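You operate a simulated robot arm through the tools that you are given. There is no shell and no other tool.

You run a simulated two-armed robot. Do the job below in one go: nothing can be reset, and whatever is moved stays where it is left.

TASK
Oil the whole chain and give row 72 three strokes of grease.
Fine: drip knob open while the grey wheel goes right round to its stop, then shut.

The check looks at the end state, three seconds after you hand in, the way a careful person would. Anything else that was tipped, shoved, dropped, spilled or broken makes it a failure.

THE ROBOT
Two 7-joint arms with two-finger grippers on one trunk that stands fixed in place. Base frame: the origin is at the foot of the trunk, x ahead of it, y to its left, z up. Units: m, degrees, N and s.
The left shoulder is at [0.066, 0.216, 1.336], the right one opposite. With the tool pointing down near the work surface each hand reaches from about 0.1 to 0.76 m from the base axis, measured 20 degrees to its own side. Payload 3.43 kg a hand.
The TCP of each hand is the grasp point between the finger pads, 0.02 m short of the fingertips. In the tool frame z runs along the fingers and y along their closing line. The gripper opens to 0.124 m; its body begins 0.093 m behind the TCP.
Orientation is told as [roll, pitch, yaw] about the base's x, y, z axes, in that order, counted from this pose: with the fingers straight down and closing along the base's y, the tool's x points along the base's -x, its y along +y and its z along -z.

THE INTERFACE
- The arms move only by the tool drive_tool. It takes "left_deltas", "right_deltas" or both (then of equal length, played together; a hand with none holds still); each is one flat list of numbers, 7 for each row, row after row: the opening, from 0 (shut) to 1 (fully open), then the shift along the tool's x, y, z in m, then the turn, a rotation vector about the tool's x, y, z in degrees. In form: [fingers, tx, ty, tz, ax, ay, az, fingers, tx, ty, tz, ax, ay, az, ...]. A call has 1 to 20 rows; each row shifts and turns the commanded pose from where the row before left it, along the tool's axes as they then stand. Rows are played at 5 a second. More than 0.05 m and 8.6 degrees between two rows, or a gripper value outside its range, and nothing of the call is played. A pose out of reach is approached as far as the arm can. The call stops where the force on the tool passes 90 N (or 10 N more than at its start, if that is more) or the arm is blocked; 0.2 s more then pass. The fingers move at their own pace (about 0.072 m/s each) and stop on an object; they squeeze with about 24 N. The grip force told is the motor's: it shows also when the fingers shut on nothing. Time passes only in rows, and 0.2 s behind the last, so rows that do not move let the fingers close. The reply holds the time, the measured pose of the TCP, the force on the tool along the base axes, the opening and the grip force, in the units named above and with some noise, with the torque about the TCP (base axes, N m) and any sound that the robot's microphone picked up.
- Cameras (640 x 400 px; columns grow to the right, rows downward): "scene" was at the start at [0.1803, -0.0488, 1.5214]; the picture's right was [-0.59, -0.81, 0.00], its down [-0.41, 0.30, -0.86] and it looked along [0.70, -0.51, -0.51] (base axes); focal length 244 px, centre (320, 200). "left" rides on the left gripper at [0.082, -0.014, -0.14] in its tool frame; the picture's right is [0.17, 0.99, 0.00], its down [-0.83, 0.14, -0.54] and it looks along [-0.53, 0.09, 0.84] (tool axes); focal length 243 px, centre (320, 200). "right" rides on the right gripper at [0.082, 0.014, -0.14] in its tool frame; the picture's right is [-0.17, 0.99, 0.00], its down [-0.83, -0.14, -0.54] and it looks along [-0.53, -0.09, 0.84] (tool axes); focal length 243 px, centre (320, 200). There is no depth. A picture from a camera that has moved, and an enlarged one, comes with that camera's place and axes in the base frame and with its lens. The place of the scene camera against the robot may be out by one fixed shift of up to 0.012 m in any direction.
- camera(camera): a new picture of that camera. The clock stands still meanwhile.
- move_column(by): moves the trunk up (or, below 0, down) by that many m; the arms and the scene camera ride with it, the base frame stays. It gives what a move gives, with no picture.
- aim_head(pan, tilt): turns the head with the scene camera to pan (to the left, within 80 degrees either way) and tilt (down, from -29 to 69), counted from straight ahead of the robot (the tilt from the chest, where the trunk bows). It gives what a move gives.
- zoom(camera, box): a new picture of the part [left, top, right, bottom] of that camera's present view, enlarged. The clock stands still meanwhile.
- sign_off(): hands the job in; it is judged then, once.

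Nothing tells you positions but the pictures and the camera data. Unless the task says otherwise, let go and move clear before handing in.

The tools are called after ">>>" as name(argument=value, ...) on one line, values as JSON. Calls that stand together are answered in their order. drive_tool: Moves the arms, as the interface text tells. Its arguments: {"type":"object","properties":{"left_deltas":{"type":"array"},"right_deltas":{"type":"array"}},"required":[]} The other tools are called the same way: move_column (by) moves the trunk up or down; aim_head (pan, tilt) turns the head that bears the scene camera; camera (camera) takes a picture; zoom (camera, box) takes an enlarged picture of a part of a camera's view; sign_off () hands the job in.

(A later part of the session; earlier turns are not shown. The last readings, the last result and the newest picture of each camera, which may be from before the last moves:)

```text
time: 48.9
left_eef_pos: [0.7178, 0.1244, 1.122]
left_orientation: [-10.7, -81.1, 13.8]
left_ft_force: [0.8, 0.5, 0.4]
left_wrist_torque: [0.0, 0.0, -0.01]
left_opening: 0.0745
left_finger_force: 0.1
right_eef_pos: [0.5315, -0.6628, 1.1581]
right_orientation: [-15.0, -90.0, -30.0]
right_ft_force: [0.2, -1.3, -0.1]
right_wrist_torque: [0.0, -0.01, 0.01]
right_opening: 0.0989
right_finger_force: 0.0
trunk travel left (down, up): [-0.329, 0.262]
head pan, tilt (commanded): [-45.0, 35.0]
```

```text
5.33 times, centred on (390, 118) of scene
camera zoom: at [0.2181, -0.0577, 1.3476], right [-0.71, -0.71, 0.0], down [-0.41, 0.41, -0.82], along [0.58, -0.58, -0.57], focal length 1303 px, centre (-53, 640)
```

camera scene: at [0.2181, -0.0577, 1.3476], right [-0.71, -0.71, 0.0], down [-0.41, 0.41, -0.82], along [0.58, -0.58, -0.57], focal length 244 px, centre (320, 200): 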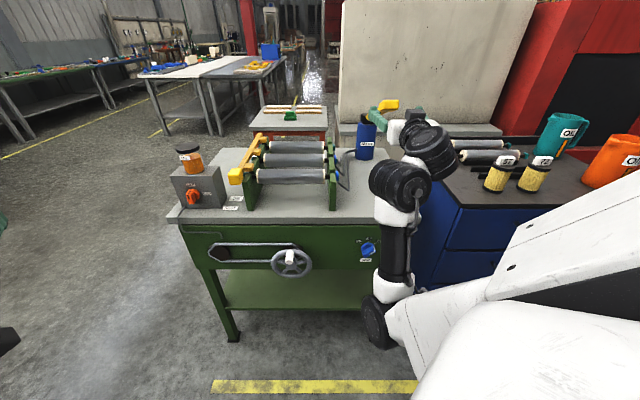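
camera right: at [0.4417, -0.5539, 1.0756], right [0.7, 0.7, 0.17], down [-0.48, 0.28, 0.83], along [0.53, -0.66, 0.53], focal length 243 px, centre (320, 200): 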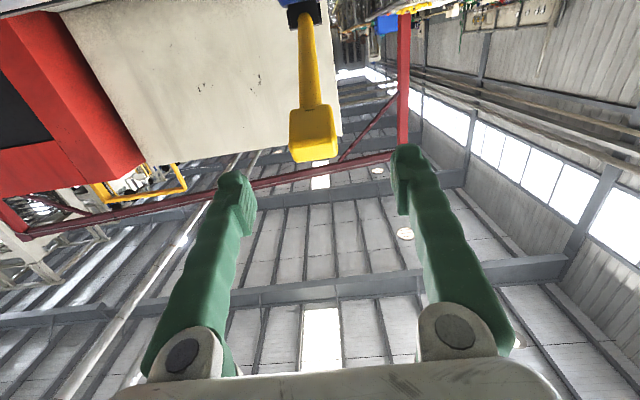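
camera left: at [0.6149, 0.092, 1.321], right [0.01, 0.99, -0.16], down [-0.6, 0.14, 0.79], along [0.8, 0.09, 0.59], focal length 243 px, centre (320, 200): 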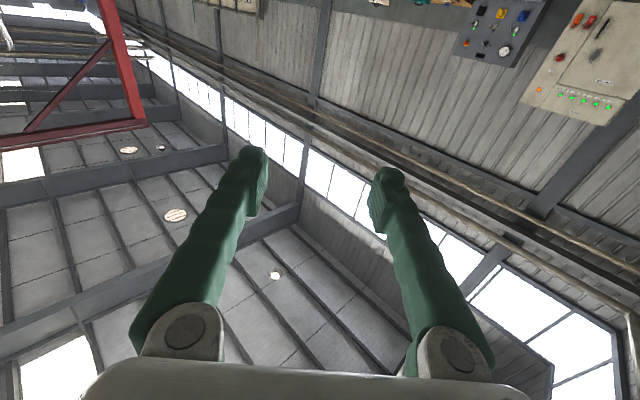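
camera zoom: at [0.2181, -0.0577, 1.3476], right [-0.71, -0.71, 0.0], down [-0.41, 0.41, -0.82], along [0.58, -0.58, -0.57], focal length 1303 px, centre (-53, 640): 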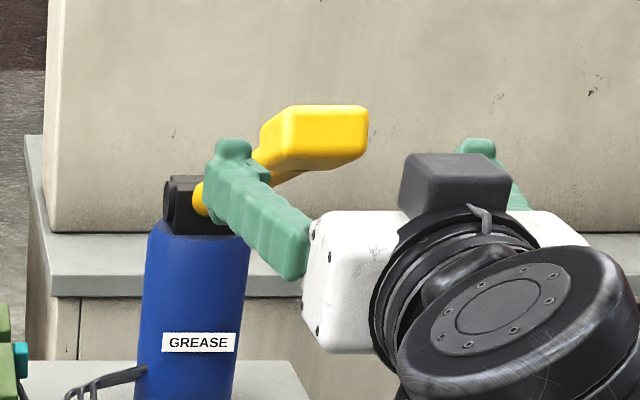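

The block's centre is near u 0.102, v 0.967, z 1.158. I'm advancing level so the fingers straddle it.

>>> drive_tool(right_deltas=[0.8, 0, -0.01, 0.02, 0, 0, 0, 0.8, 0, 0, 0.035, 0, 0, 0, 0.8, 0, 0, 0.035, 0, 0, 0, 0.8, 0, 0, 0.028, 0, 0, 0])

>>> camera(camera="right")

>>> zoom(camera="scene", box=[330, 80, 450, 155])

```text
time: 49.9
left_eef_pos: [0.7188, 0.1234, 1.1217]
left_orientation: [-10.5, -81.1, 13.4]
left_ft_force: [0.6, 1.1, 0.3]
left_wrist_torque: [0.01, -0.03, -0.01]
left_opening: 0.0745
left_finger_force: 0.0
right_eef_pos: [0.6077, -0.7533, 1.1576]
right_orientation: [21.1, -89.9, -66.2]
right_ft_force: [-0.2, 0.4, 0.5]
right_wrist_torque: [0.01, -0.01, 0.03]
right_opening: 0.0993
right_finger_force: 0.1
trunk travel left (down, up): [-0.329, 0.262]
head pan, tilt (commanded): [-45.0, 35.0]
```

```text
taken
camera right: at [0.5189, -0.6453, 1.0752], right [0.7, 0.7, 0.17], down [-0.48, 0.28, 0.83], along [0.53, -0.66, 0.53], focal length 243 px, centre (320, 200)
```

right: 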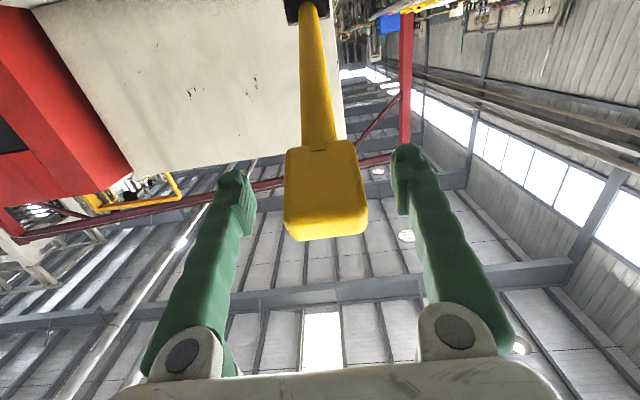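

```text
5.33 times, centred on (390, 118) of scene
camera zoom: at [0.2186, -0.0581, 1.3475], right [-0.71, -0.71, 0.0], down [-0.41, 0.41, -0.82], along [0.58, -0.58, -0.57], focal length 1303 px, centre (-53, 640)
```

zoom: 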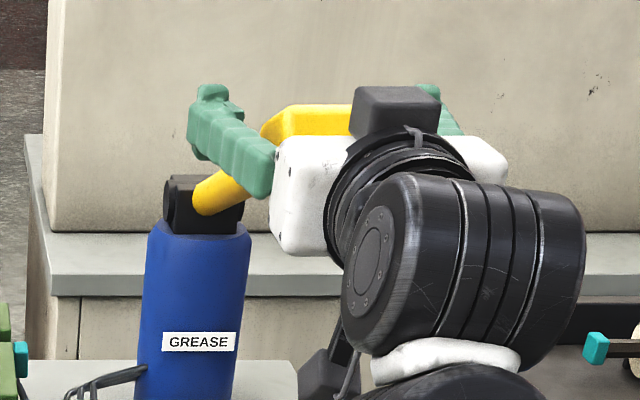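

The block sits right at the grasp point between the fingers. I'm closing on it.

>>> drive_tool(right_deltas=[0.3, 0, 0.003, 0, 0, 0, 0, 0.2, 0, 0, 0, 0, 0, 0, 0.2, 0, 0, 0, 0, 0, 0, 0.2, 0, 0, 0, 0, 0, 0])

>>> camera(camera="right")

```text
time: 50.9
left_eef_pos: [0.7192, 0.124, 1.1207]
left_orientation: [-10.5, -81.1, 13.4]
left_ft_force: [-0.2, -0.3, 0.4]
left_wrist_torque: [0.02, -0.03, 0.03]
left_opening: 0.0743
left_finger_force: 0.1
right_eef_pos: [0.6098, -0.7506, 1.1574]
right_orientation: [-5.1, -89.8, -39.9]
right_ft_force: [1.8, -2.0, 0.4]
right_wrist_torque: [-0.01, -0.09, 0.04]
right_opening: 0.047
right_finger_force: 44.7
trunk travel left (down, up): [-0.329, 0.262]
head pan, tilt (commanded): [-45.0, 35.0]
```

```text
taken
camera right: at [0.5209, -0.6427, 1.0748], right [0.7, 0.7, 0.17], down [-0.48, 0.28, 0.83], along [0.53, -0.66, 0.53], focal length 243 px, centre (320, 200)
```

right: 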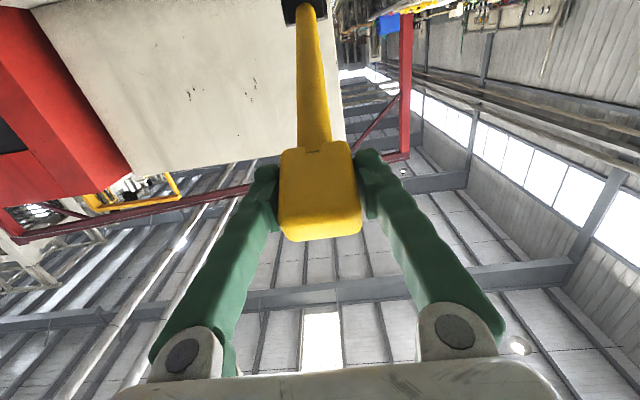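

The lever grip is held. I'm moving down a couple of centimetres along its arc to feel whether it's sprung.

>>> drive_tool(right_deltas=[0.2, 0.013, 0, -0.0065, 0, 0, 0, 0.2, 0.013, 0, -0.0065, 0, 0, 0, 0.2, 0, 0, 0, 0, 0, 0])

>>> camera(camera="right")

```text
time: 51.7
left_eef_pos: [0.7191, 0.1223, 1.1208]
left_orientation: [-10.0, -81.0, 13.2]
left_ft_force: [0.4, 0.7, -0.5]
left_wrist_torque: [0.02, -0.03, 0.02]
left_opening: 0.0746
left_finger_force: 0.0
right_eef_pos: [0.6014, -0.7417, 1.129]
right_orientation: [-0.4, -89.9, -44.5]
right_ft_force: [12.2, -9.5, 1.9]
right_wrist_torque: [-0.81, -0.74, -0.05]
right_opening: 0.047
right_finger_force: 44.5
trunk travel left (down, up): [-0.329, 0.262]
head pan, tilt (commanded): [-45.0, 35.0]
```

```text
taken
camera right: at [0.5124, -0.6342, 1.0473], right [0.7, 0.7, 0.17], down [-0.48, 0.28, 0.83], along [0.53, -0.66, 0.53], focal length 243 px, centre (320, 200)
```

right: 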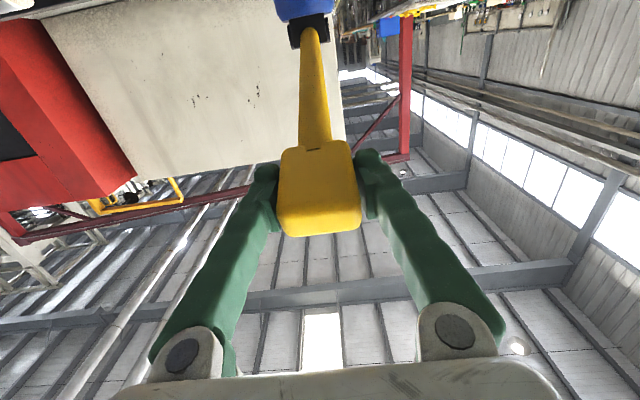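

There's almost no spring force. The hand should be tilted down for the full stroke so its camera clears the tabletop. I'm releasing to see whether the lever stays where it is.

>>> drive_tool(right_deltas=[0.7, 0, 0, 0, 0, 0, 0, 0.7, 0, 0, 0, 0, 0, 0, 0.7, 0, 0, 0, 0, 0, 0])

>>> camera(camera="right")

>>> zoom(camera="scene", box=[330, 80, 450, 155])

```text
time: 52.5
left_eef_pos: [0.7181, 0.1244, 1.122]
left_orientation: [-10.7, -81.0, 13.7]
left_ft_force: [-0.7, -0.6, 0.8]
left_wrist_torque: [-0.01, 0.0, 0.02]
left_opening: 0.0743
left_finger_force: 0.2
right_eef_pos: [0.5989, -0.7403, 1.13]
right_orientation: [3.4, -89.9, -48.5]
right_ft_force: [-0.1, 0.0, 0.0]
right_wrist_torque: [0.03, -0.03, 0.0]
right_opening: 0.0867
right_finger_force: 0.0
trunk travel left (down, up): [-0.329, 0.262]
head pan, tilt (commanded): [-45.0, 35.0]
```

```text
taken
camera right: at [0.5108, -0.6329, 1.049], right [0.7, 0.7, 0.17], down [-0.48, 0.28, 0.83], along [0.53, -0.66, 0.53], focal length 243 px, centre (320, 200)
```

right: 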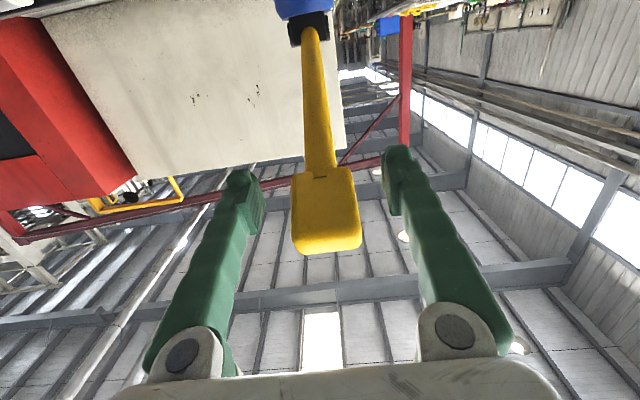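

```text
5.33 times, centred on (390, 118) of scene
camera zoom: at [0.2181, -0.0576, 1.3476], right [-0.71, -0.71, 0.0], down [-0.41, 0.41, -0.82], along [0.58, -0.58, -0.57], focal length 1303 px, centre (-53, 640)
```

zoom: 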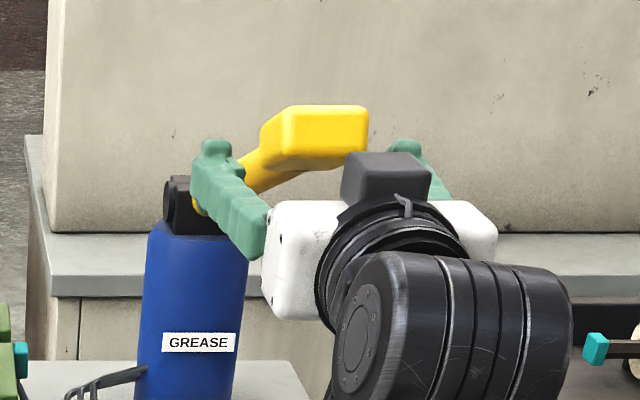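

The lever springs back up by itself, so pressing from above with closed fingers will work and will return cleanly each time. I'm backing out, rising, closing, and tilting the hand down about 35° above the grip block.

>>> drive_tool(right_deltas=[0.7, 0, 0, -0.04, 0, 0, 0, 0.7, 0, 0, -0.04, 0, 0, 0, 0, -0.037, 0, 0, 0, 0, 0, 0, -0.037, 0, 0, 0, 0, 0, 0, -0.037, 0, 0, 0, 0, 0, 0, 0, 0, 0, 0, 7, 0, 0, 0, 0, 0, 0, 7, 0, 0, 0, 0, 0, 0, 7, 0, 0, 0, 0, 0, 0, 7, 0, 0, 0, 0, 0, 0, 7, 0])

>>> camera(camera="right")

>>> zoom(camera="scene", box=[320, 60, 480, 160])

```text
time: 54.6
left_eef_pos: [0.72, 0.1243, 1.1198]
left_orientation: [-10.3, -81.0, 13.1]
left_ft_force: [0.2, 0.0, 0.1]
left_wrist_torque: [0.0, -0.02, 0.02]
left_opening: 0.0746
left_finger_force: 0.1
right_eef_pos: [0.5338, -0.6926, 1.084]
right_orientation: [-23.4, -43.6, -27.3]
right_ft_force: [0.4, 0.4, -0.3]
right_wrist_torque: [0.0, 0.05, -0.02]
right_opening: 0.0001
right_finger_force: 23.8
trunk travel left (down, up): [-0.329, 0.262]
head pan, tilt (commanded): [-45.0, 35.0]
stopped in row 10 (right hand): the arm was blocked; the commanded pose is now the measured one
```

```text
taken
camera right: at [0.437, -0.5672, 1.1171], right [0.76, 0.63, -0.17], down [0.24, -0.03, 0.97], along [0.61, -0.78, -0.17], focal length 243 px, centre (320, 200)
```

right: 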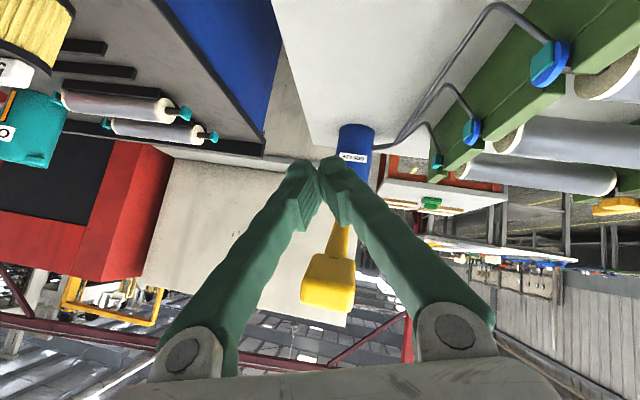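

```text
4.00 times, centred on (400, 110) of scene
camera zoom: at [0.2202, -0.0585, 1.3471], right [-0.71, -0.71, 0.0], down [-0.41, 0.41, -0.82], along [0.58, -0.58, -0.57], focal length 978 px, centre (0, 560)
```

zoom: 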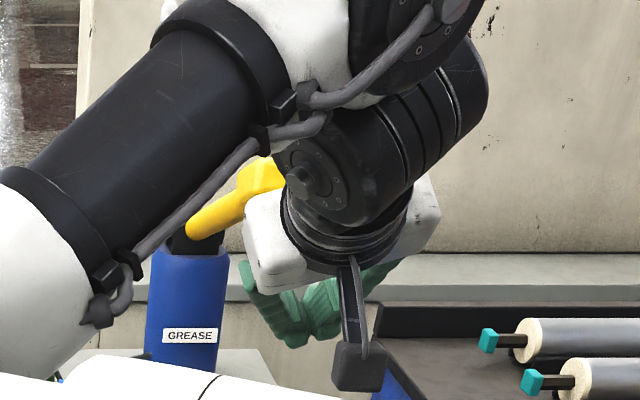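

The arm swung its elbow across in front of the camera and stopped. Nothing was touched, as the force is near zero. I'm looking at the whole picture before moving on.

>>> camera(camera="scene")

>>> camera(camera="left")

```text
taken
camera scene: at [0.2202, -0.0585, 1.3471], right [-0.71, -0.71, 0.0], down [-0.41, 0.41, -0.82], along [0.58, -0.58, -0.57], focal length 244 px, centre (320, 200)
```

scene: 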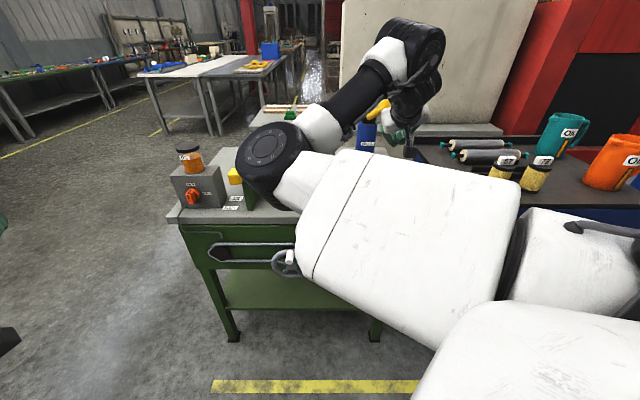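

```text
taken
camera left: at [0.5705, 0.1005, 1.0618], right [-0.08, 0.98, -0.19], down [-0.41, 0.14, 0.9], along [0.91, 0.15, 0.39], focal length 243 px, centre (320, 200)
```

left: 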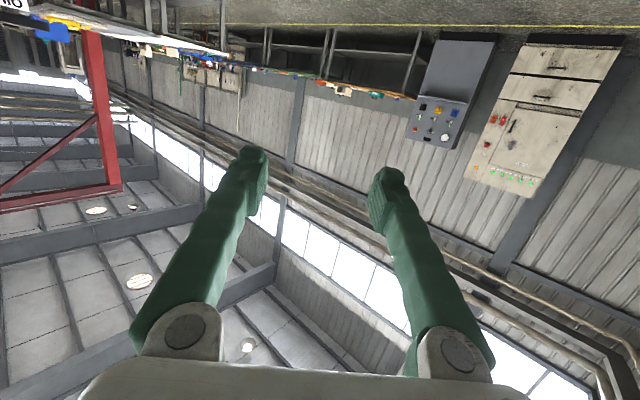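

The elbow only swung in front of the chest, well short of the bench. This arm wants a level hand here, so I'm lifting and levelling it again.

>>> drive_tool(right_deltas=[0, -0.0265, -0.011, -0.0258, 0, 0, 0, 0, -0.0265, -0.011, -0.0258, 0, 0, 0, 0, -0.0265, -0.011, -0.0258, 0, 0, 0, 0, 0, 0, 0, -0.84, -7.28, 2.75, 0, 0, 0, 0, -0.84, -7.28, 2.75, 0, 0, 0, 0, -0.84, -7.28, 2.75, 0, 0, 0, 0, -0.84, -7.28, 2.75, 0, 0, 0, 0, -0.84, -7.28, 2.75, 0, 0, 0, 0, -0.84, -7.28, 2.75])

>>> camera(camera="scene")

>>> camera(camera="right")

```text
time: 55.3
left_eef_pos: [0.7186, 0.1241, 1.1221]
left_orientation: [-10.7, -81.2, 13.8]
left_ft_force: [-0.6, -0.5, -0.6]
left_wrist_torque: [-0.01, 0.01, 0.01]
left_opening: 0.0745
left_finger_force: 0.0
right_eef_pos: [0.5189, -0.7024, 1.1164]
right_orientation: [-30.7, -35.1, -23.3]
right_ft_force: [0.1, 0.2, -0.3]
right_wrist_torque: [-0.02, 0.0, 0.0]
right_opening: 0.0
right_finger_force: 24.2
trunk travel left (down, up): [-0.329, 0.262]
head pan, tilt (commanded): [-45.0, 35.0]
stopped in row 3 (right hand): the arm was blocked; the commanded pose is now the measured one
```

```text
taken
camera scene: at [0.2178, -0.0575, 1.3476], right [-0.71, -0.71, 0.0], down [-0.41, 0.41, -0.82], along [0.58, -0.58, -0.57], focal length 244 px, centre (320, 200)
```

scene: 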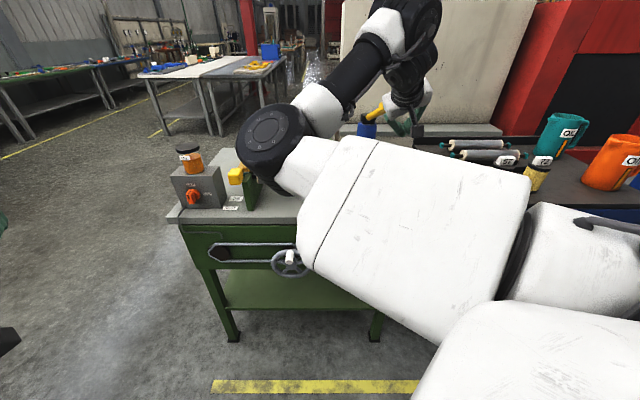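

```text
taken
camera right: at [0.431, -0.5723, 1.1625], right [0.73, 0.61, -0.32], down [0.4, -0.01, 0.91], along [0.55, -0.79, -0.25], focal length 243 px, centre (320, 200)
```

right: 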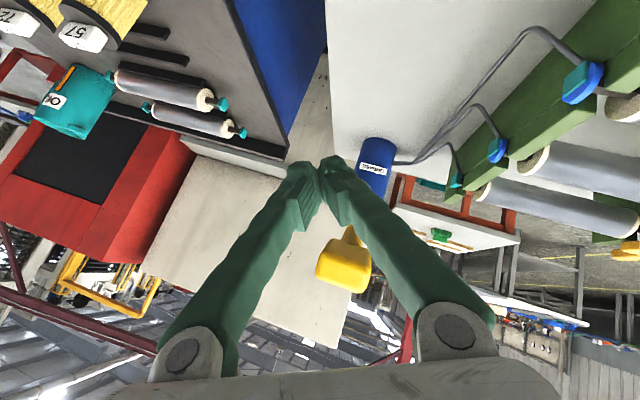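

I'm raising the trunk to lift the hand clear above the lever, then I'll stretch the arm out to straighten it as before.

>>> move_column(by=0.15)

>>> camera(camera="scene")

>>> camera(camera="right")

```text
time: 57.1
left_eef_pos: [0.7195, 0.1249, 1.2704]
left_orientation: [-10.2, -81.1, 13.2]
left_ft_force: [0.2, 1.3, 0.1]
left_wrist_torque: [-0.04, 0.01, 0.01]
left_opening: 0.0742
left_finger_force: 0.1
right_eef_pos: [0.5202, -0.6973, 1.2656]
right_orientation: [-30.4, -35.0, -23.3]
right_ft_force: [0.0, -0.8, 0.1]
right_wrist_torque: [0.0, 0.05, -0.03]
right_opening: 0.0
right_finger_force: 23.6
trunk travel left (down, up): [-0.479, 0.112]
head pan, tilt (commanded): [-45.0, 35.0]
```

```text
taken
camera scene: at [0.1753, -0.0576, 1.5025], right [-0.71, -0.71, 0.0], down [-0.41, 0.41, -0.82], along [0.58, -0.58, -0.57], focal length 244 px, centre (320, 200)
```

scene: 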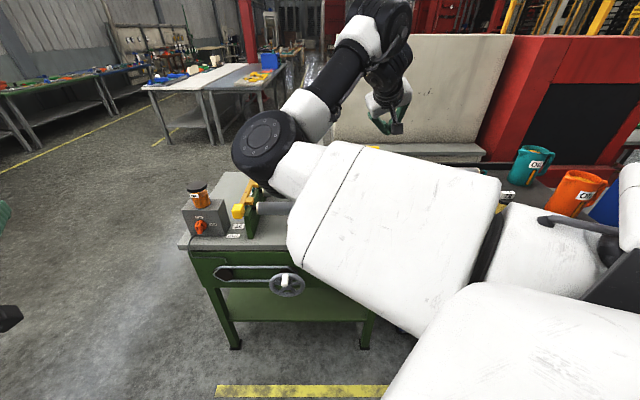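

```text
taken
camera right: at [0.4335, -0.5707, 1.3118], right [0.73, 0.61, -0.32], down [0.4, -0.01, 0.92], along [0.56, -0.79, -0.25], focal length 243 px, centre (320, 200)
```

right: 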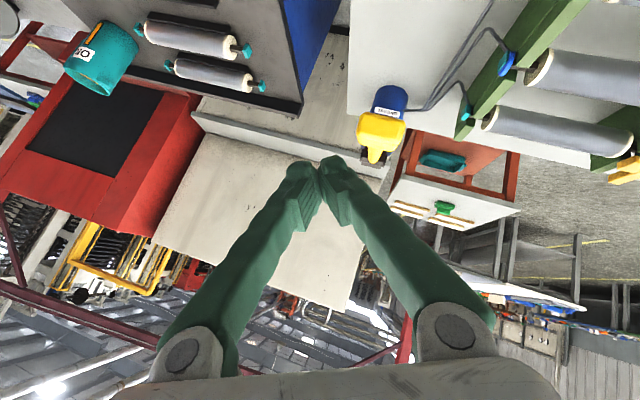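

The hand is now well above the lever. I'm levelling it while stretching forward over the lever, so the arm straightens and can be re-bent with the elbow low.

>>> drive_tool(right_deltas=[0, -0.0194, -0.005, 0.0046, -1.15, -7.07, 3.46, 0, -0.0187, -0.0045, 0.0067, -1.15, -7.07, 3.46, 0, -0.0177, -0.0038, 0.0089, -1.15, -7.07, 3.46, 0, -0.0164, -0.003, 0.0109, -1.15, -7.07, 3.46, 0, -0.015, -0.0024, 0.0126, -1.15, -7.07, 3.46, 0, -0.0134, -0.0015, 0.0142, -1.15, -7.07, 3.46, 0, -0.0119, -0.0007, 0.0158, -1.15, -7.07, 3.46])

>>> camera(camera="scene")

>>> camera(camera="right")

```text
time: 58.7
left_eef_pos: [0.7199, 0.1226, 1.2717]
left_orientation: [-10.2, -81.2, 13.4]
left_ft_force: [0.0, -0.4, -0.5]
left_wrist_torque: [-0.03, -0.02, -0.05]
left_opening: 0.0744
left_finger_force: 0.1
right_eef_pos: [0.6037, -0.7885, 1.3338]
right_orientation: [96.9, -89.7, -142.0]
right_ft_force: [-0.5, -0.1, 0.4]
right_wrist_torque: [0.01, 0.0, 0.0]
right_opening: 0.0
right_finger_force: 23.8
trunk travel left (down, up): [-0.479, 0.112]
head pan, tilt (commanded): [-45.0, 35.0]
```

```text
taken
camera scene: at [0.1751, -0.0585, 1.5026], right [-0.71, -0.71, 0.0], down [-0.41, 0.41, -0.82], along [0.58, -0.58, -0.57], focal length 244 px, centre (320, 200)
```

scene: 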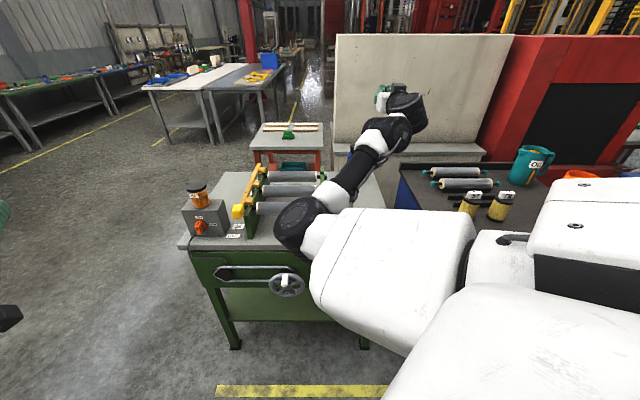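

```text
taken
camera right: at [0.5157, -0.6803, 1.2511], right [0.7, 0.7, 0.17], down [-0.48, 0.28, 0.83], along [0.53, -0.66, 0.53], focal length 243 px, centre (320, 200)
```

right: 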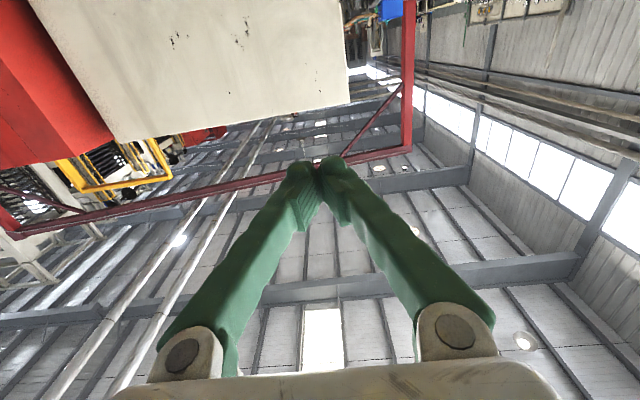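

The hand is level above and past the lever. I'm shifting it to sit over the grip block and lowering the trunk again so the stroke is within reach.

>>> drive_tool(right_deltas=[0, -0.02, 0.015, -0.018, 0, 0, 0, 0, -0.02, 0.015, -0.018, 0, 0, 0, 0, 0, 0, 0, 0, 0, 0])

>>> move_column(by=-0.13)

>>> camera(camera="scene")

>>> camera(camera="right")

```text
time: 59.5
left_eef_pos: [0.7188, 0.1235, 1.2714]
left_orientation: [-10.4, -81.1, 13.6]
left_ft_force: [-0.1, -0.4, 0.2]
left_wrist_torque: [0.02, 0.02, -0.03]
left_opening: 0.0744
left_finger_force: 0.0
right_eef_pos: [0.6002, -0.7403, 1.3763]
right_orientation: [177.7, -89.8, 137.3]
right_ft_force: [0.0, 0.1, -0.1]
right_wrist_torque: [0.0, 0.0, -0.01]
right_opening: 0.0
right_finger_force: 24.1
trunk travel left (down, up): [-0.479, 0.112]
head pan, tilt (commanded): [-45.0, 35.0]
```

```text
time: 61.0
left_eef_pos: [0.718, 0.1246, 1.1415]
left_orientation: [-10.7, -81.1, 13.7]
left_ft_force: [-0.1, 0.6, 0.5]
left_wrist_torque: [0.03, 0.03, -0.02]
left_opening: 0.0741
left_finger_force: 0.0
right_eef_pos: [0.599, -0.7427, 1.246]
right_orientation: [164.6, -89.7, 150.4]
right_ft_force: [0.2, -0.5, 0.4]
right_wrist_torque: [0.01, 0.01, 0.0]
right_opening: 0.0
right_finger_force: 23.6
trunk travel left (down, up): [-0.349, 0.242]
head pan, tilt (commanded): [-45.0, 35.0]
```

```text
taken
camera scene: at [0.2132, -0.0579, 1.3672], right [-0.71, -0.71, 0.0], down [-0.41, 0.41, -0.82], along [0.58, -0.58, -0.57], focal length 244 px, centre (320, 200)
```

scene: 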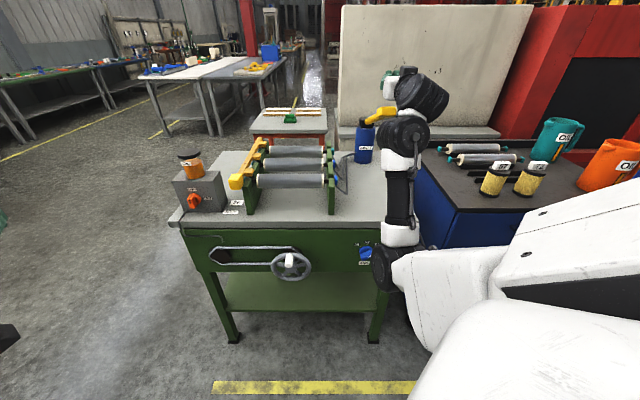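

```text
taken
camera right: at [0.5108, -0.6335, 1.1637], right [0.7, 0.7, 0.17], down [-0.48, 0.29, 0.83], along [0.53, -0.66, 0.53], focal length 243 px, centre (320, 200)
```

right: 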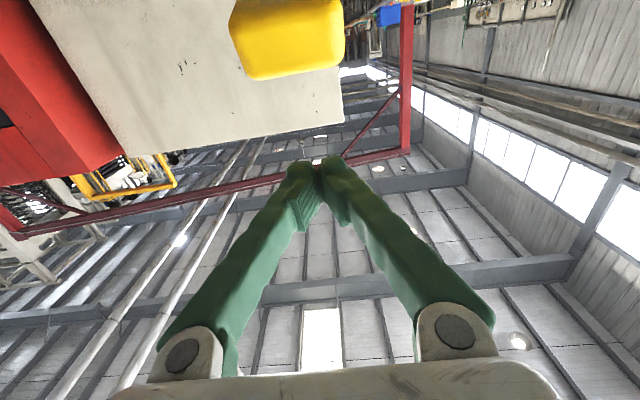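

The hand is level over the grip block with the elbow low, which is a good pressing posture. I'm pressing down along the lever's arc for the first part of stroke one.

>>> drive_tool(right_deltas=[0, 0.04, 0, 0, 0, 0, 0, 0, 0.03, 0, -0.01, 0, 0, 0, 0, 0.03, 0, -0.011, 0, 0, 0, 0, 0.03, 0, -0.008, 0, 0, 0, 0, 0.02, 0, -0.004, 0, 0, 0])

>>> camera(camera="right")

>>> zoom(camera="scene", box=[320, 80, 480, 180])

```text
time: 62.2
left_eef_pos: [0.7174, 0.124, 1.1413]
left_orientation: [-10.6, -81.1, 13.6]
left_ft_force: [-0.2, 0.2, 0.1]
left_wrist_torque: [0.01, -0.01, -0.03]
left_opening: 0.0743
left_finger_force: 0.0
right_eef_pos: [0.5765, -0.718, 1.0961]
right_orientation: [176.6, -89.8, 138.2]
right_ft_force: [0.8, -1.8, 3.5]
right_wrist_torque: [-0.05, -0.04, 0.0]
right_opening: 0.006
right_finger_force: 34.6
trunk travel left (down, up): [-0.349, 0.242]
head pan, tilt (commanded): [-45.0, 35.0]
```

```text
taken
camera right: at [0.488, -0.6102, 1.0135], right [0.7, 0.7, 0.17], down [-0.48, 0.29, 0.83], along [0.53, -0.66, 0.54], focal length 243 px, centre (320, 200)
```

right: 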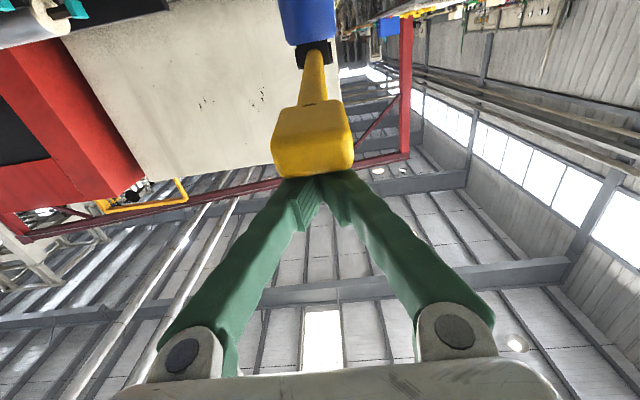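

```text
4.00 times, centred on (400, 130) of scene
camera zoom: at [0.2133, -0.0577, 1.3671], right [-0.71, -0.71, 0.0], down [-0.41, 0.41, -0.82], along [0.58, -0.58, -0.57], focal length 978 px, centre (0, 480)
```

zoom: 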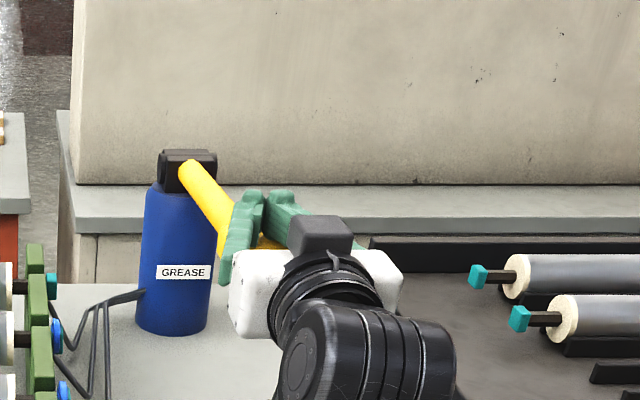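

The lever is following down with only 3–4 N of resistance. I'm continuing the stroke and watching for the bottom.

>>> drive_tool(right_deltas=[0, 0.02, 0, -0.002, 0, 0, 0, 0, 0.02, 0, 0, 0, 0, 0, 0, 0.02, 0, 0, 0, 0, 0])

>>> camera(camera="right")

>>> zoom(camera="scene", box=[320, 100, 480, 200])

```text
time: 63.0
left_eef_pos: [0.716, 0.1282, 1.1442]
left_orientation: [-11.8, -81.1, 14.8]
left_ft_force: [0.2, 0.7, 0.7]
left_wrist_torque: [-0.02, 0.01, 0.01]
left_opening: 0.0743
left_finger_force: 0.2
right_eef_pos: [0.5716, -0.7146, 1.0513]
right_orientation: [178.3, -88.4, 136.6]
right_ft_force: [13.1, -11.4, 44.4]
right_wrist_torque: [-0.49, -0.5, -0.03]
right_opening: 0.0059
right_finger_force: 34.0
trunk travel left (down, up): [-0.349, 0.242]
head pan, tilt (commanded): [-45.0, 35.0]
```

```text
taken
camera right: at [0.4859, -0.6082, 0.9641], right [0.7, 0.7, 0.17], down [-0.5, 0.3, 0.81], along [0.52, -0.65, 0.56], focal length 243 px, centre (320, 200)
```

right: 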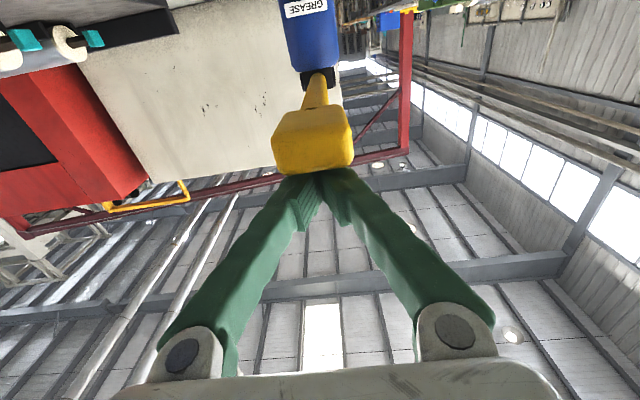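

```text
4.00 times, centred on (400, 150) of scene
camera zoom: at [0.211, -0.054, 1.3681], right [-0.71, -0.71, 0.0], down [-0.4, 0.4, -0.82], along [0.58, -0.58, -0.57], focal length 978 px, centre (0, 400)
```

zoom: 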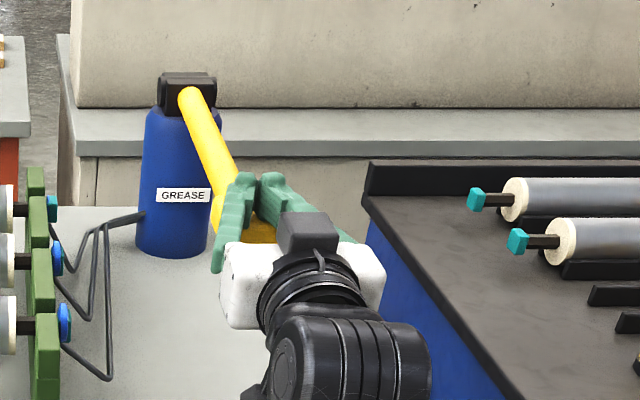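

Force climbed to 44 N at z≈1.05, so the lever is on its bottom stop and stroke one is fully down. I'm raising the hand along the same arc to let it spring back.

>>> drive_tool(right_deltas=[0, -0.02, 0, 0, 0, 0, 0, 0, -0.02, 0, 0, 0, 0, 0, 0, -0.02, 0, 0.002, 0, 0, 0, 0, -0.02, 0, 0.004, 0, 0, 0, 0, -0.03, 0, 0.008, 0, 0, 0, 0, -0.03, 0, 0.011, 0, 0, 0, 0, -0.03, 0, 0.01, 0, 0, 0, 0, -0.04, 0, 0, 0, 0, 0, 0, 0, 0, 0, 0, 0, 0])

>>> camera(camera="right")

>>> zoom(camera="scene", box=[320, 80, 480, 180])

```text
time: 65.0
left_eef_pos: [0.7192, 0.1235, 1.1414]
left_orientation: [-10.5, -81.2, 13.5]
left_ft_force: [0.0, -0.5, -0.3]
left_wrist_torque: [0.02, 0.01, -0.01]
left_opening: 0.0747
left_finger_force: 0.3
right_eef_pos: [0.6, -0.7426, 1.2454]
right_orientation: [166.3, -90.0, 148.6]
right_ft_force: [0.1, -0.5, -0.5]
right_wrist_torque: [0.0, -0.01, -0.01]
right_opening: 0.0
right_finger_force: 34.4
trunk travel left (down, up): [-0.349, 0.242]
head pan, tilt (commanded): [-45.0, 35.0]
```

```text
taken
camera right: at [0.5121, -0.6342, 1.1633], right [0.7, 0.7, 0.17], down [-0.48, 0.28, 0.83], along [0.53, -0.66, 0.53], focal length 243 px, centre (320, 200)
```

right: 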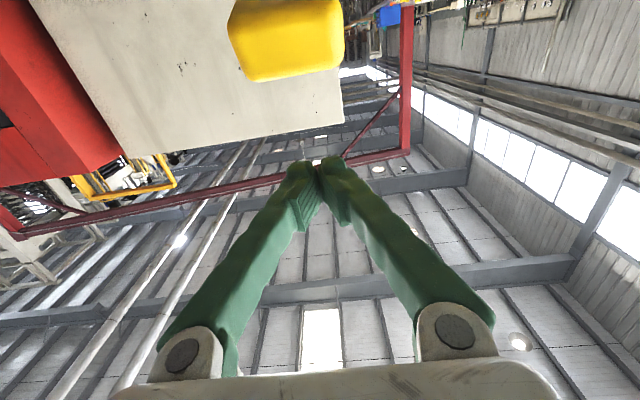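

```text
4.00 times, centred on (400, 130) of scene
camera zoom: at [0.214, -0.058, 1.367], right [-0.71, -0.71, 0.0], down [-0.41, 0.41, -0.82], along [0.58, -0.58, -0.57], focal length 978 px, centre (0, 480)
```

zoom: 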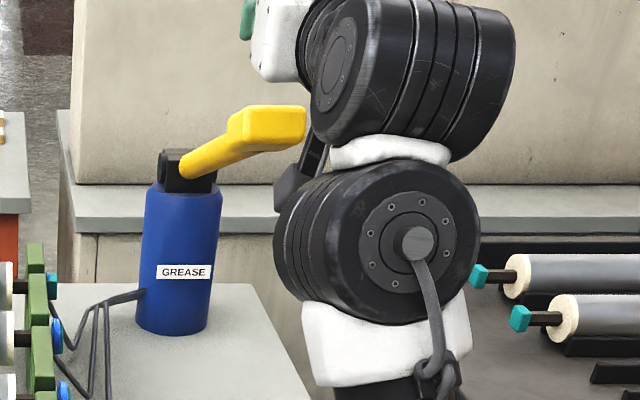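

The lever has sprung fully back up, so that's stroke one. I'm repeating exactly the same motion for stroke two.

>>> drive_tool(right_deltas=[0, 0.04, 0, 0, 0, 0, 0, 0, 0.03, 0, -0.01, 0, 0, 0, 0, 0.03, 0, -0.011, 0, 0, 0, 0, 0.03, 0, -0.008, 0, 0, 0, 0, 0.02, 0, -0.004, 0, 0, 0, 0, 0.02, 0, -0.002, 0, 0, 0, 0, 0.02, 0, 0, 0, 0, 0, 0, 0.02, 0, 0, 0, 0, 0, 0, 0, 0, 0, 0, 0, 0])

>>> zoom(camera="scene", box=[320, 100, 480, 200])

```text
time: 67.0
left_eef_pos: [0.7171, 0.1279, 1.143]
left_orientation: [-11.7, -81.2, 14.8]
left_ft_force: [0.7, 0.6, -0.4]
left_wrist_torque: [0.02, 0.01, 0.0]
left_opening: 0.0741
left_finger_force: 0.0
right_eef_pos: [0.5734, -0.7145, 1.0499]
right_orientation: [176.2, -88.2, 138.7]
right_ft_force: [14.3, -12.7, 51.5]
right_wrist_torque: [-0.57, -0.52, 0.08]
right_opening: 0.0059
right_finger_force: 34.8
trunk travel left (down, up): [-0.349, 0.242]
head pan, tilt (commanded): [-45.0, 35.0]
```

```text
4.00 times, centred on (400, 150) of scene
camera zoom: at [0.2111, -0.0543, 1.3679], right [-0.71, -0.71, 0.0], down [-0.4, 0.4, -0.82], along [0.58, -0.58, -0.57], focal length 978 px, centre (0, 400)
```

zoom: 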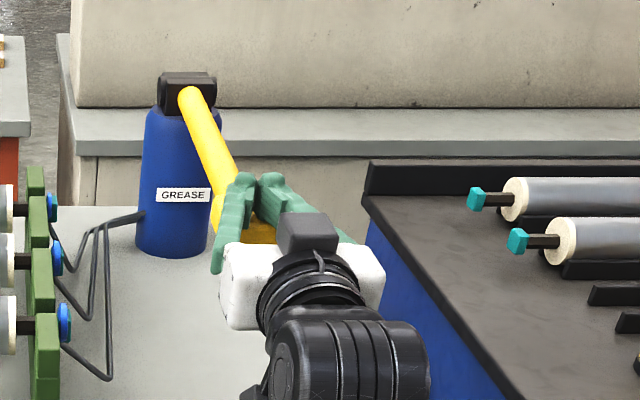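

Stroke two is on the bottom stop again, at 51 N and the same height. I'm raising the hand to let it return.

>>> drive_tool(right_deltas=[0, -0.02, 0, 0, 0, 0, 0, 0, -0.02, 0, 0, 0, 0, 0, 0, -0.02, 0, 0.002, 0, 0, 0, 0, -0.02, 0, 0.004, 0, 0, 0, 0, -0.03, 0, 0.008, 0, 0, 0, 0, -0.03, 0, 0.011, 0, 0, 0, 0, -0.03, 0, 0.01, 0, 0, 0, 0, -0.04, 0, 0, 0, 0, 0, 0, 0, 0, 0, 0, 0, 0])

>>> zoom(camera="scene", box=[320, 80, 480, 180])

```text
time: 69.0
left_eef_pos: [0.7198, 0.1244, 1.1421]
left_orientation: [-10.5, -81.1, 13.5]
left_ft_force: [0.2, 0.0, 0.3]
left_wrist_torque: [-0.01, -0.01, -0.01]
left_opening: 0.0743
left_finger_force: 0.1
right_eef_pos: [0.5979, -0.7407, 1.2449]
right_orientation: [-174.1, -89.9, 129.0]
right_ft_force: [0.3, 0.5, 0.4]
right_wrist_torque: [0.01, 0.01, -0.02]
right_opening: 0.0001
right_finger_force: 34.4
trunk travel left (down, up): [-0.349, 0.242]
head pan, tilt (commanded): [-45.0, 35.0]
```

```text
4.00 times, centred on (400, 130) of scene
camera zoom: at [0.2139, -0.0581, 1.367], right [-0.71, -0.71, 0.0], down [-0.41, 0.41, -0.82], along [0.58, -0.58, -0.57], focal length 978 px, centre (0, 480)
```

zoom: 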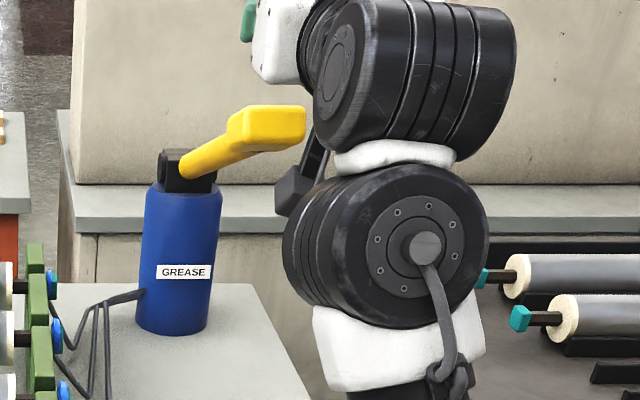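

Stroke two has returned. Now the third and last stroke.

>>> drive_tool(right_deltas=[0, 0.04, 0, 0, 0, 0, 0, 0, 0.03, 0, -0.01, 0, 0, 0, 0, 0.03, 0, -0.011, 0, 0, 0, 0, 0.03, 0, -0.008, 0, 0, 0, 0, 0.02, 0, -0.004, 0, 0, 0, 0, 0.02, 0, -0.002, 0, 0, 0, 0, 0.02, 0, 0, 0, 0, 0, 0, 0.02, 0, 0, 0, 0, 0, 0, 0, 0, 0, 0, 0, 0])

>>> zoom(camera="scene", box=[320, 100, 480, 200])

```text
time: 71.0
left_eef_pos: [0.7175, 0.1269, 1.1435]
left_orientation: [-11.7, -81.3, 14.7]
left_ft_force: [-0.2, -0.3, -0.3]
left_wrist_torque: [-0.02, -0.02, 0.03]
left_opening: 0.0745
left_finger_force: 0.0
right_eef_pos: [0.5718, -0.7142, 1.0505]
right_orientation: [173.8, -88.1, 141.2]
right_ft_force: [10.7, -12.1, 50.3]
right_wrist_torque: [-0.55, -0.53, -0.08]
right_opening: 0.0059
right_finger_force: 34.7
trunk travel left (down, up): [-0.349, 0.242]
head pan, tilt (commanded): [-45.0, 35.0]
```

```text
4.00 times, centred on (400, 150) of scene
camera zoom: at [0.2109, -0.0544, 1.368], right [-0.71, -0.71, 0.0], down [-0.4, 0.4, -0.82], along [0.58, -0.58, -0.57], focal length 978 px, centre (0, 400)
```

zoom: 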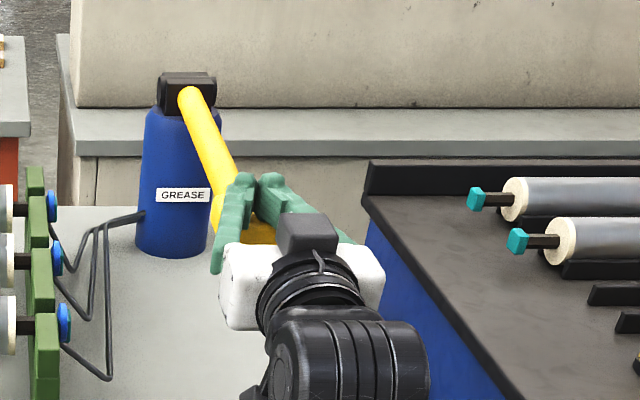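

Stroke three is on the bottom stop at 50 N. I'm raising the hand fully so the lever returns.

>>> drive_tool(right_deltas=[0, -0.02, 0, 0, 0, 0, 0, 0, -0.02, 0, 0, 0, 0, 0, 0, -0.02, 0, 0.002, 0, 0, 0, 0, -0.02, 0, 0.004, 0, 0, 0, 0, -0.03, 0, 0.008, 0, 0, 0, 0, -0.03, 0, 0.011, 0, 0, 0, 0, -0.03, 0, 0.01, 0, 0, 0, 0, -0.04, 0, 0, 0, 0, 0, 0, -0.04, 0, -0.01, 0, 0, 0])

>>> camera(camera="scene")

>>> zoom(camera="scene", box=[220, 120, 380, 220])

>>> zoom(camera="scene", box=[320, 225, 400, 275])

```text
time: 73.0
left_eef_pos: [0.7186, 0.1241, 1.1424]
left_orientation: [-10.7, -81.1, 13.7]
left_ft_force: [0.4, 0.4, 0.5]
left_wrist_torque: [-0.01, -0.01, -0.02]
left_opening: 0.0743
left_finger_force: 0.1
right_eef_pos: [0.5919, -0.7325, 1.2843]
right_orientation: [-168.3, -90.0, 123.1]
right_ft_force: [0.0, 1.0, 1.1]
right_wrist_torque: [-0.03, 0.01, -0.01]
right_opening: 0.0003
right_finger_force: 34.7
trunk travel left (down, up): [-0.349, 0.242]
head pan, tilt (commanded): [-45.0, 35.0]
```

```text
taken
camera scene: at [0.213, -0.0575, 1.3672], right [-0.71, -0.71, 0.0], down [-0.41, 0.41, -0.82], along [0.58, -0.58, -0.57], focal length 244 px, centre (320, 200)
```

scene: 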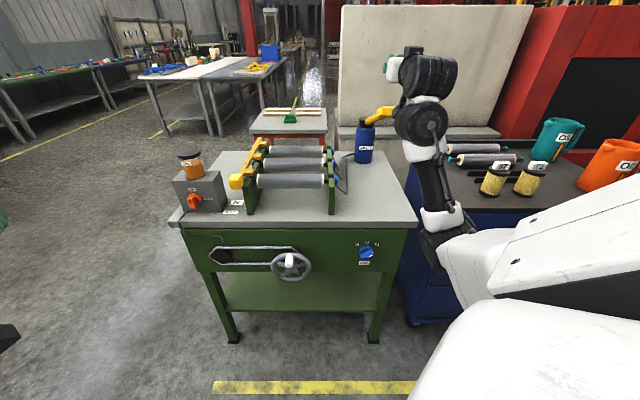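

```text
4.00 times, centred on (300, 170) of scene
camera zoom: at [0.213, -0.0575, 1.3672], right [-0.71, -0.71, 0.0], down [-0.41, 0.41, -0.82], along [0.58, -0.58, -0.57], focal length 978 px, centre (400, 320)
```

zoom: 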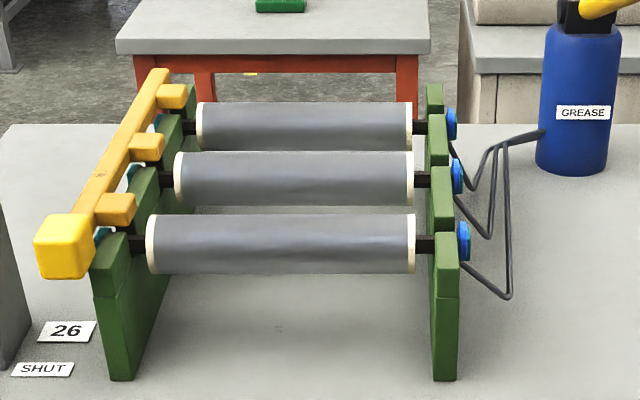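

```text
8.00 times, centred on (360, 250) of scene
camera zoom: at [0.213, -0.0575, 1.3672], right [-0.71, -0.71, 0.0], down [-0.41, 0.41, -0.82], along [0.58, -0.58, -0.57], focal length 1955 px, centre (0, -200)
```

zoom: 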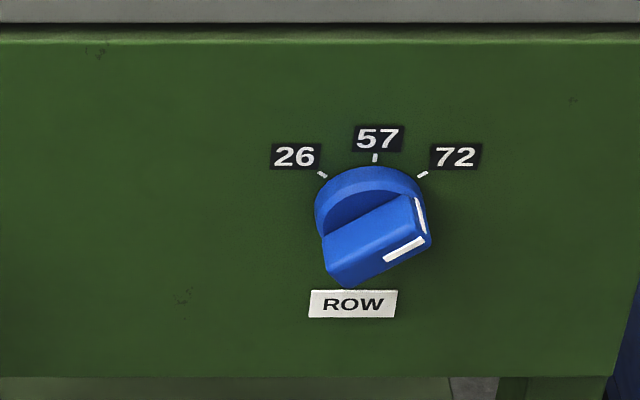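

The lever is back up and the third nipple ring has turned from teal to blue like the others, so row 72 is greased. Next is the oil. Only the right arm can reach the drip knob, from straight ahead, so I'm swinging the right hand left and pointing it straight forward, high above everything.

>>> drive_tool(right_deltas=[0, -0.0016, 0.0354, -0.0258, -7.5, 0, 0, 0, -0.0016, 0.0385, -0.021, -7.5, 0, 0, 0, -0.0016, 0.0409, -0.0158, -7.5, 0, 0, 0, -0.0016, 0.0426, -0.0103, -7.5, 0, 0, 0, -0.0016, 0.0436, -0.0046, -7.5, 0, 0, 0, -0.0016, 0.0438, 0.001, -7.5, 0, 0, 0, -0.0016, 0.0433, 0.0068, 0, 0, 0, 0, -0.0016, 0.0433, 0.0068, 0, 0, 0, 0, -0.0016, 0.0433, 0.0068, 0, 0, 0, 0, -0.0016, 0.0433, 0.0068, 0, 0, 0])

>>> camera(camera="scene")

>>> camera(camera="right")

```text
time: 75.2
left_eef_pos: [0.7187, 0.1237, 1.1412]
left_orientation: [-10.2, -81.1, 13.1]
left_ft_force: [-0.1, 0.5, -0.6]
left_wrist_torque: [0.0, 0.0, 0.02]
left_opening: 0.0743
left_finger_force: 0.1
right_eef_pos: [0.6621, -0.3017, 1.2995]
right_orientation: [-119.5, -89.9, 119.4]
right_ft_force: [-0.5, -0.1, 0.4]
right_wrist_torque: [0.0, -0.01, 0.0]
right_opening: 0.0
right_finger_force: 34.6
trunk travel left (down, up): [-0.349, 0.242]
head pan, tilt (commanded): [-45.0, 35.0]
```

```text
taken
camera scene: at [0.2137, -0.0593, 1.367], right [-0.71, -0.71, 0.0], down [-0.41, 0.41, -0.82], along [0.58, -0.58, -0.57], focal length 244 px, centre (320, 200)
```

scene: 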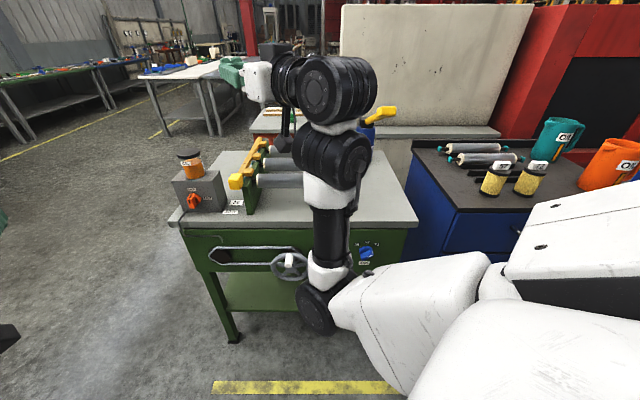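

```text
taken
camera right: at [0.5223, -0.2885, 1.2172], right [0.0, 0.99, 0.16], down [-0.54, -0.14, 0.83], along [0.84, -0.09, 0.53], focal length 243 px, centre (320, 200)
```

right: 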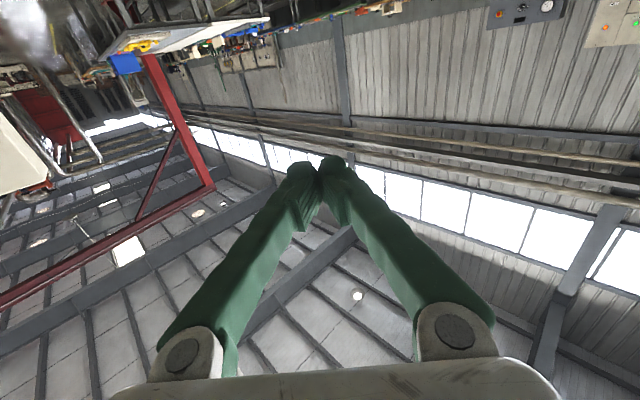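

The right hand now points straight ahead with a good posture. I'm lowering the trunk in two steps, so the shoulders come level with the drip knob.

>>> move_column(by=-0.14)

>>> move_column(by=-0.12)

>>> camera(camera="scene")

>>> camera(camera="right")

>>> camera(camera="left")

```text
time: 76.9
left_eef_pos: [0.7276, 0.1252, 0.9789]
left_orientation: [-8.2, -79.2, 11.3]
left_ft_force: [0.1, 0.1, 0.0]
left_wrist_torque: [0.0, -0.01, 0.01]
left_opening: 0.0746
left_finger_force: 0.1
right_eef_pos: [0.6604, -0.3013, 1.1626]
right_orientation: [-147.3, -89.7, 147.3]
right_ft_force: [-0.2, 0.0, 0.7]
right_wrist_torque: [0.01, 0.03, 0.01]
right_opening: 0.0001
right_finger_force: 34.3
trunk travel left (down, up): [-0.209, 0.382]
head pan, tilt (commanded): [-45.0, 35.0]
```

```text
time: 78.4
left_eef_pos: [0.7546, 0.1254, 0.7848]
left_orientation: [-4.3, -73.3, 7.3]
left_ft_force: [0.2, -0.6, 0.7]
left_wrist_torque: [-0.01, 0.02, 0.01]
left_opening: 0.0746
left_finger_force: 0.1
right_eef_pos: [0.682, -0.3012, 1.0156]
right_orientation: [-3.4, -87.9, 3.2]
right_ft_force: [0.0, -0.3, 0.0]
right_wrist_torque: [0.0, 0.0, -0.02]
right_opening: 0.0
right_finger_force: 34.3
trunk travel left (down, up): [-0.089, 0.502]
head pan, tilt (commanded): [-45.0, 35.0]
```

```text
taken
camera scene: at [0.3014, -0.0577, 1.0824], right [-0.71, -0.71, 0.0], down [-0.41, 0.41, -0.82], along [0.58, -0.58, -0.57], focal length 244 px, centre (320, 200)
```

scene: 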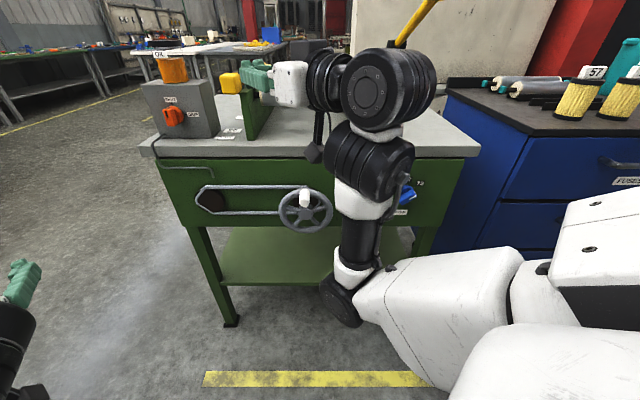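

```text
taken
camera right: at [0.5386, -0.2881, 0.9391], right [0.01, 0.99, 0.16], down [-0.51, -0.14, 0.85], along [0.86, -0.09, 0.5], focal length 243 px, centre (320, 200)
```

right: 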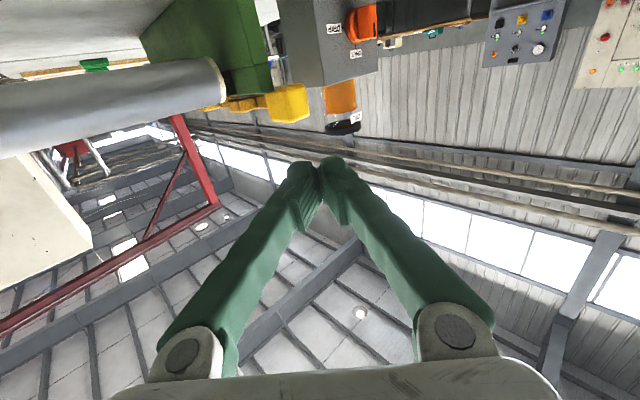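

```text
taken
camera left: at [0.5977, 0.1016, 0.7483], right [-0.1, 0.98, -0.18], down [-0.29, 0.14, 0.95], along [0.95, 0.15, 0.27], focal length 243 px, centre (320, 200)
```

left: 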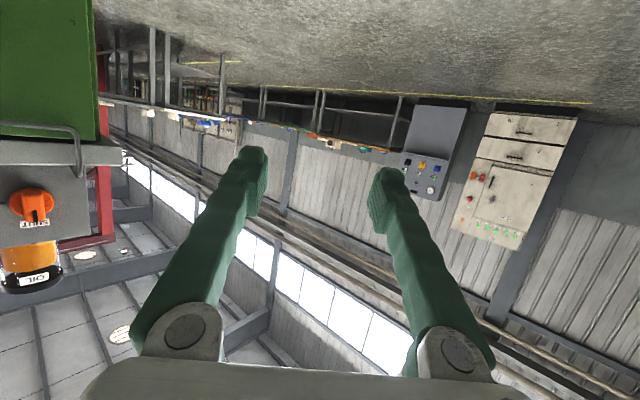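

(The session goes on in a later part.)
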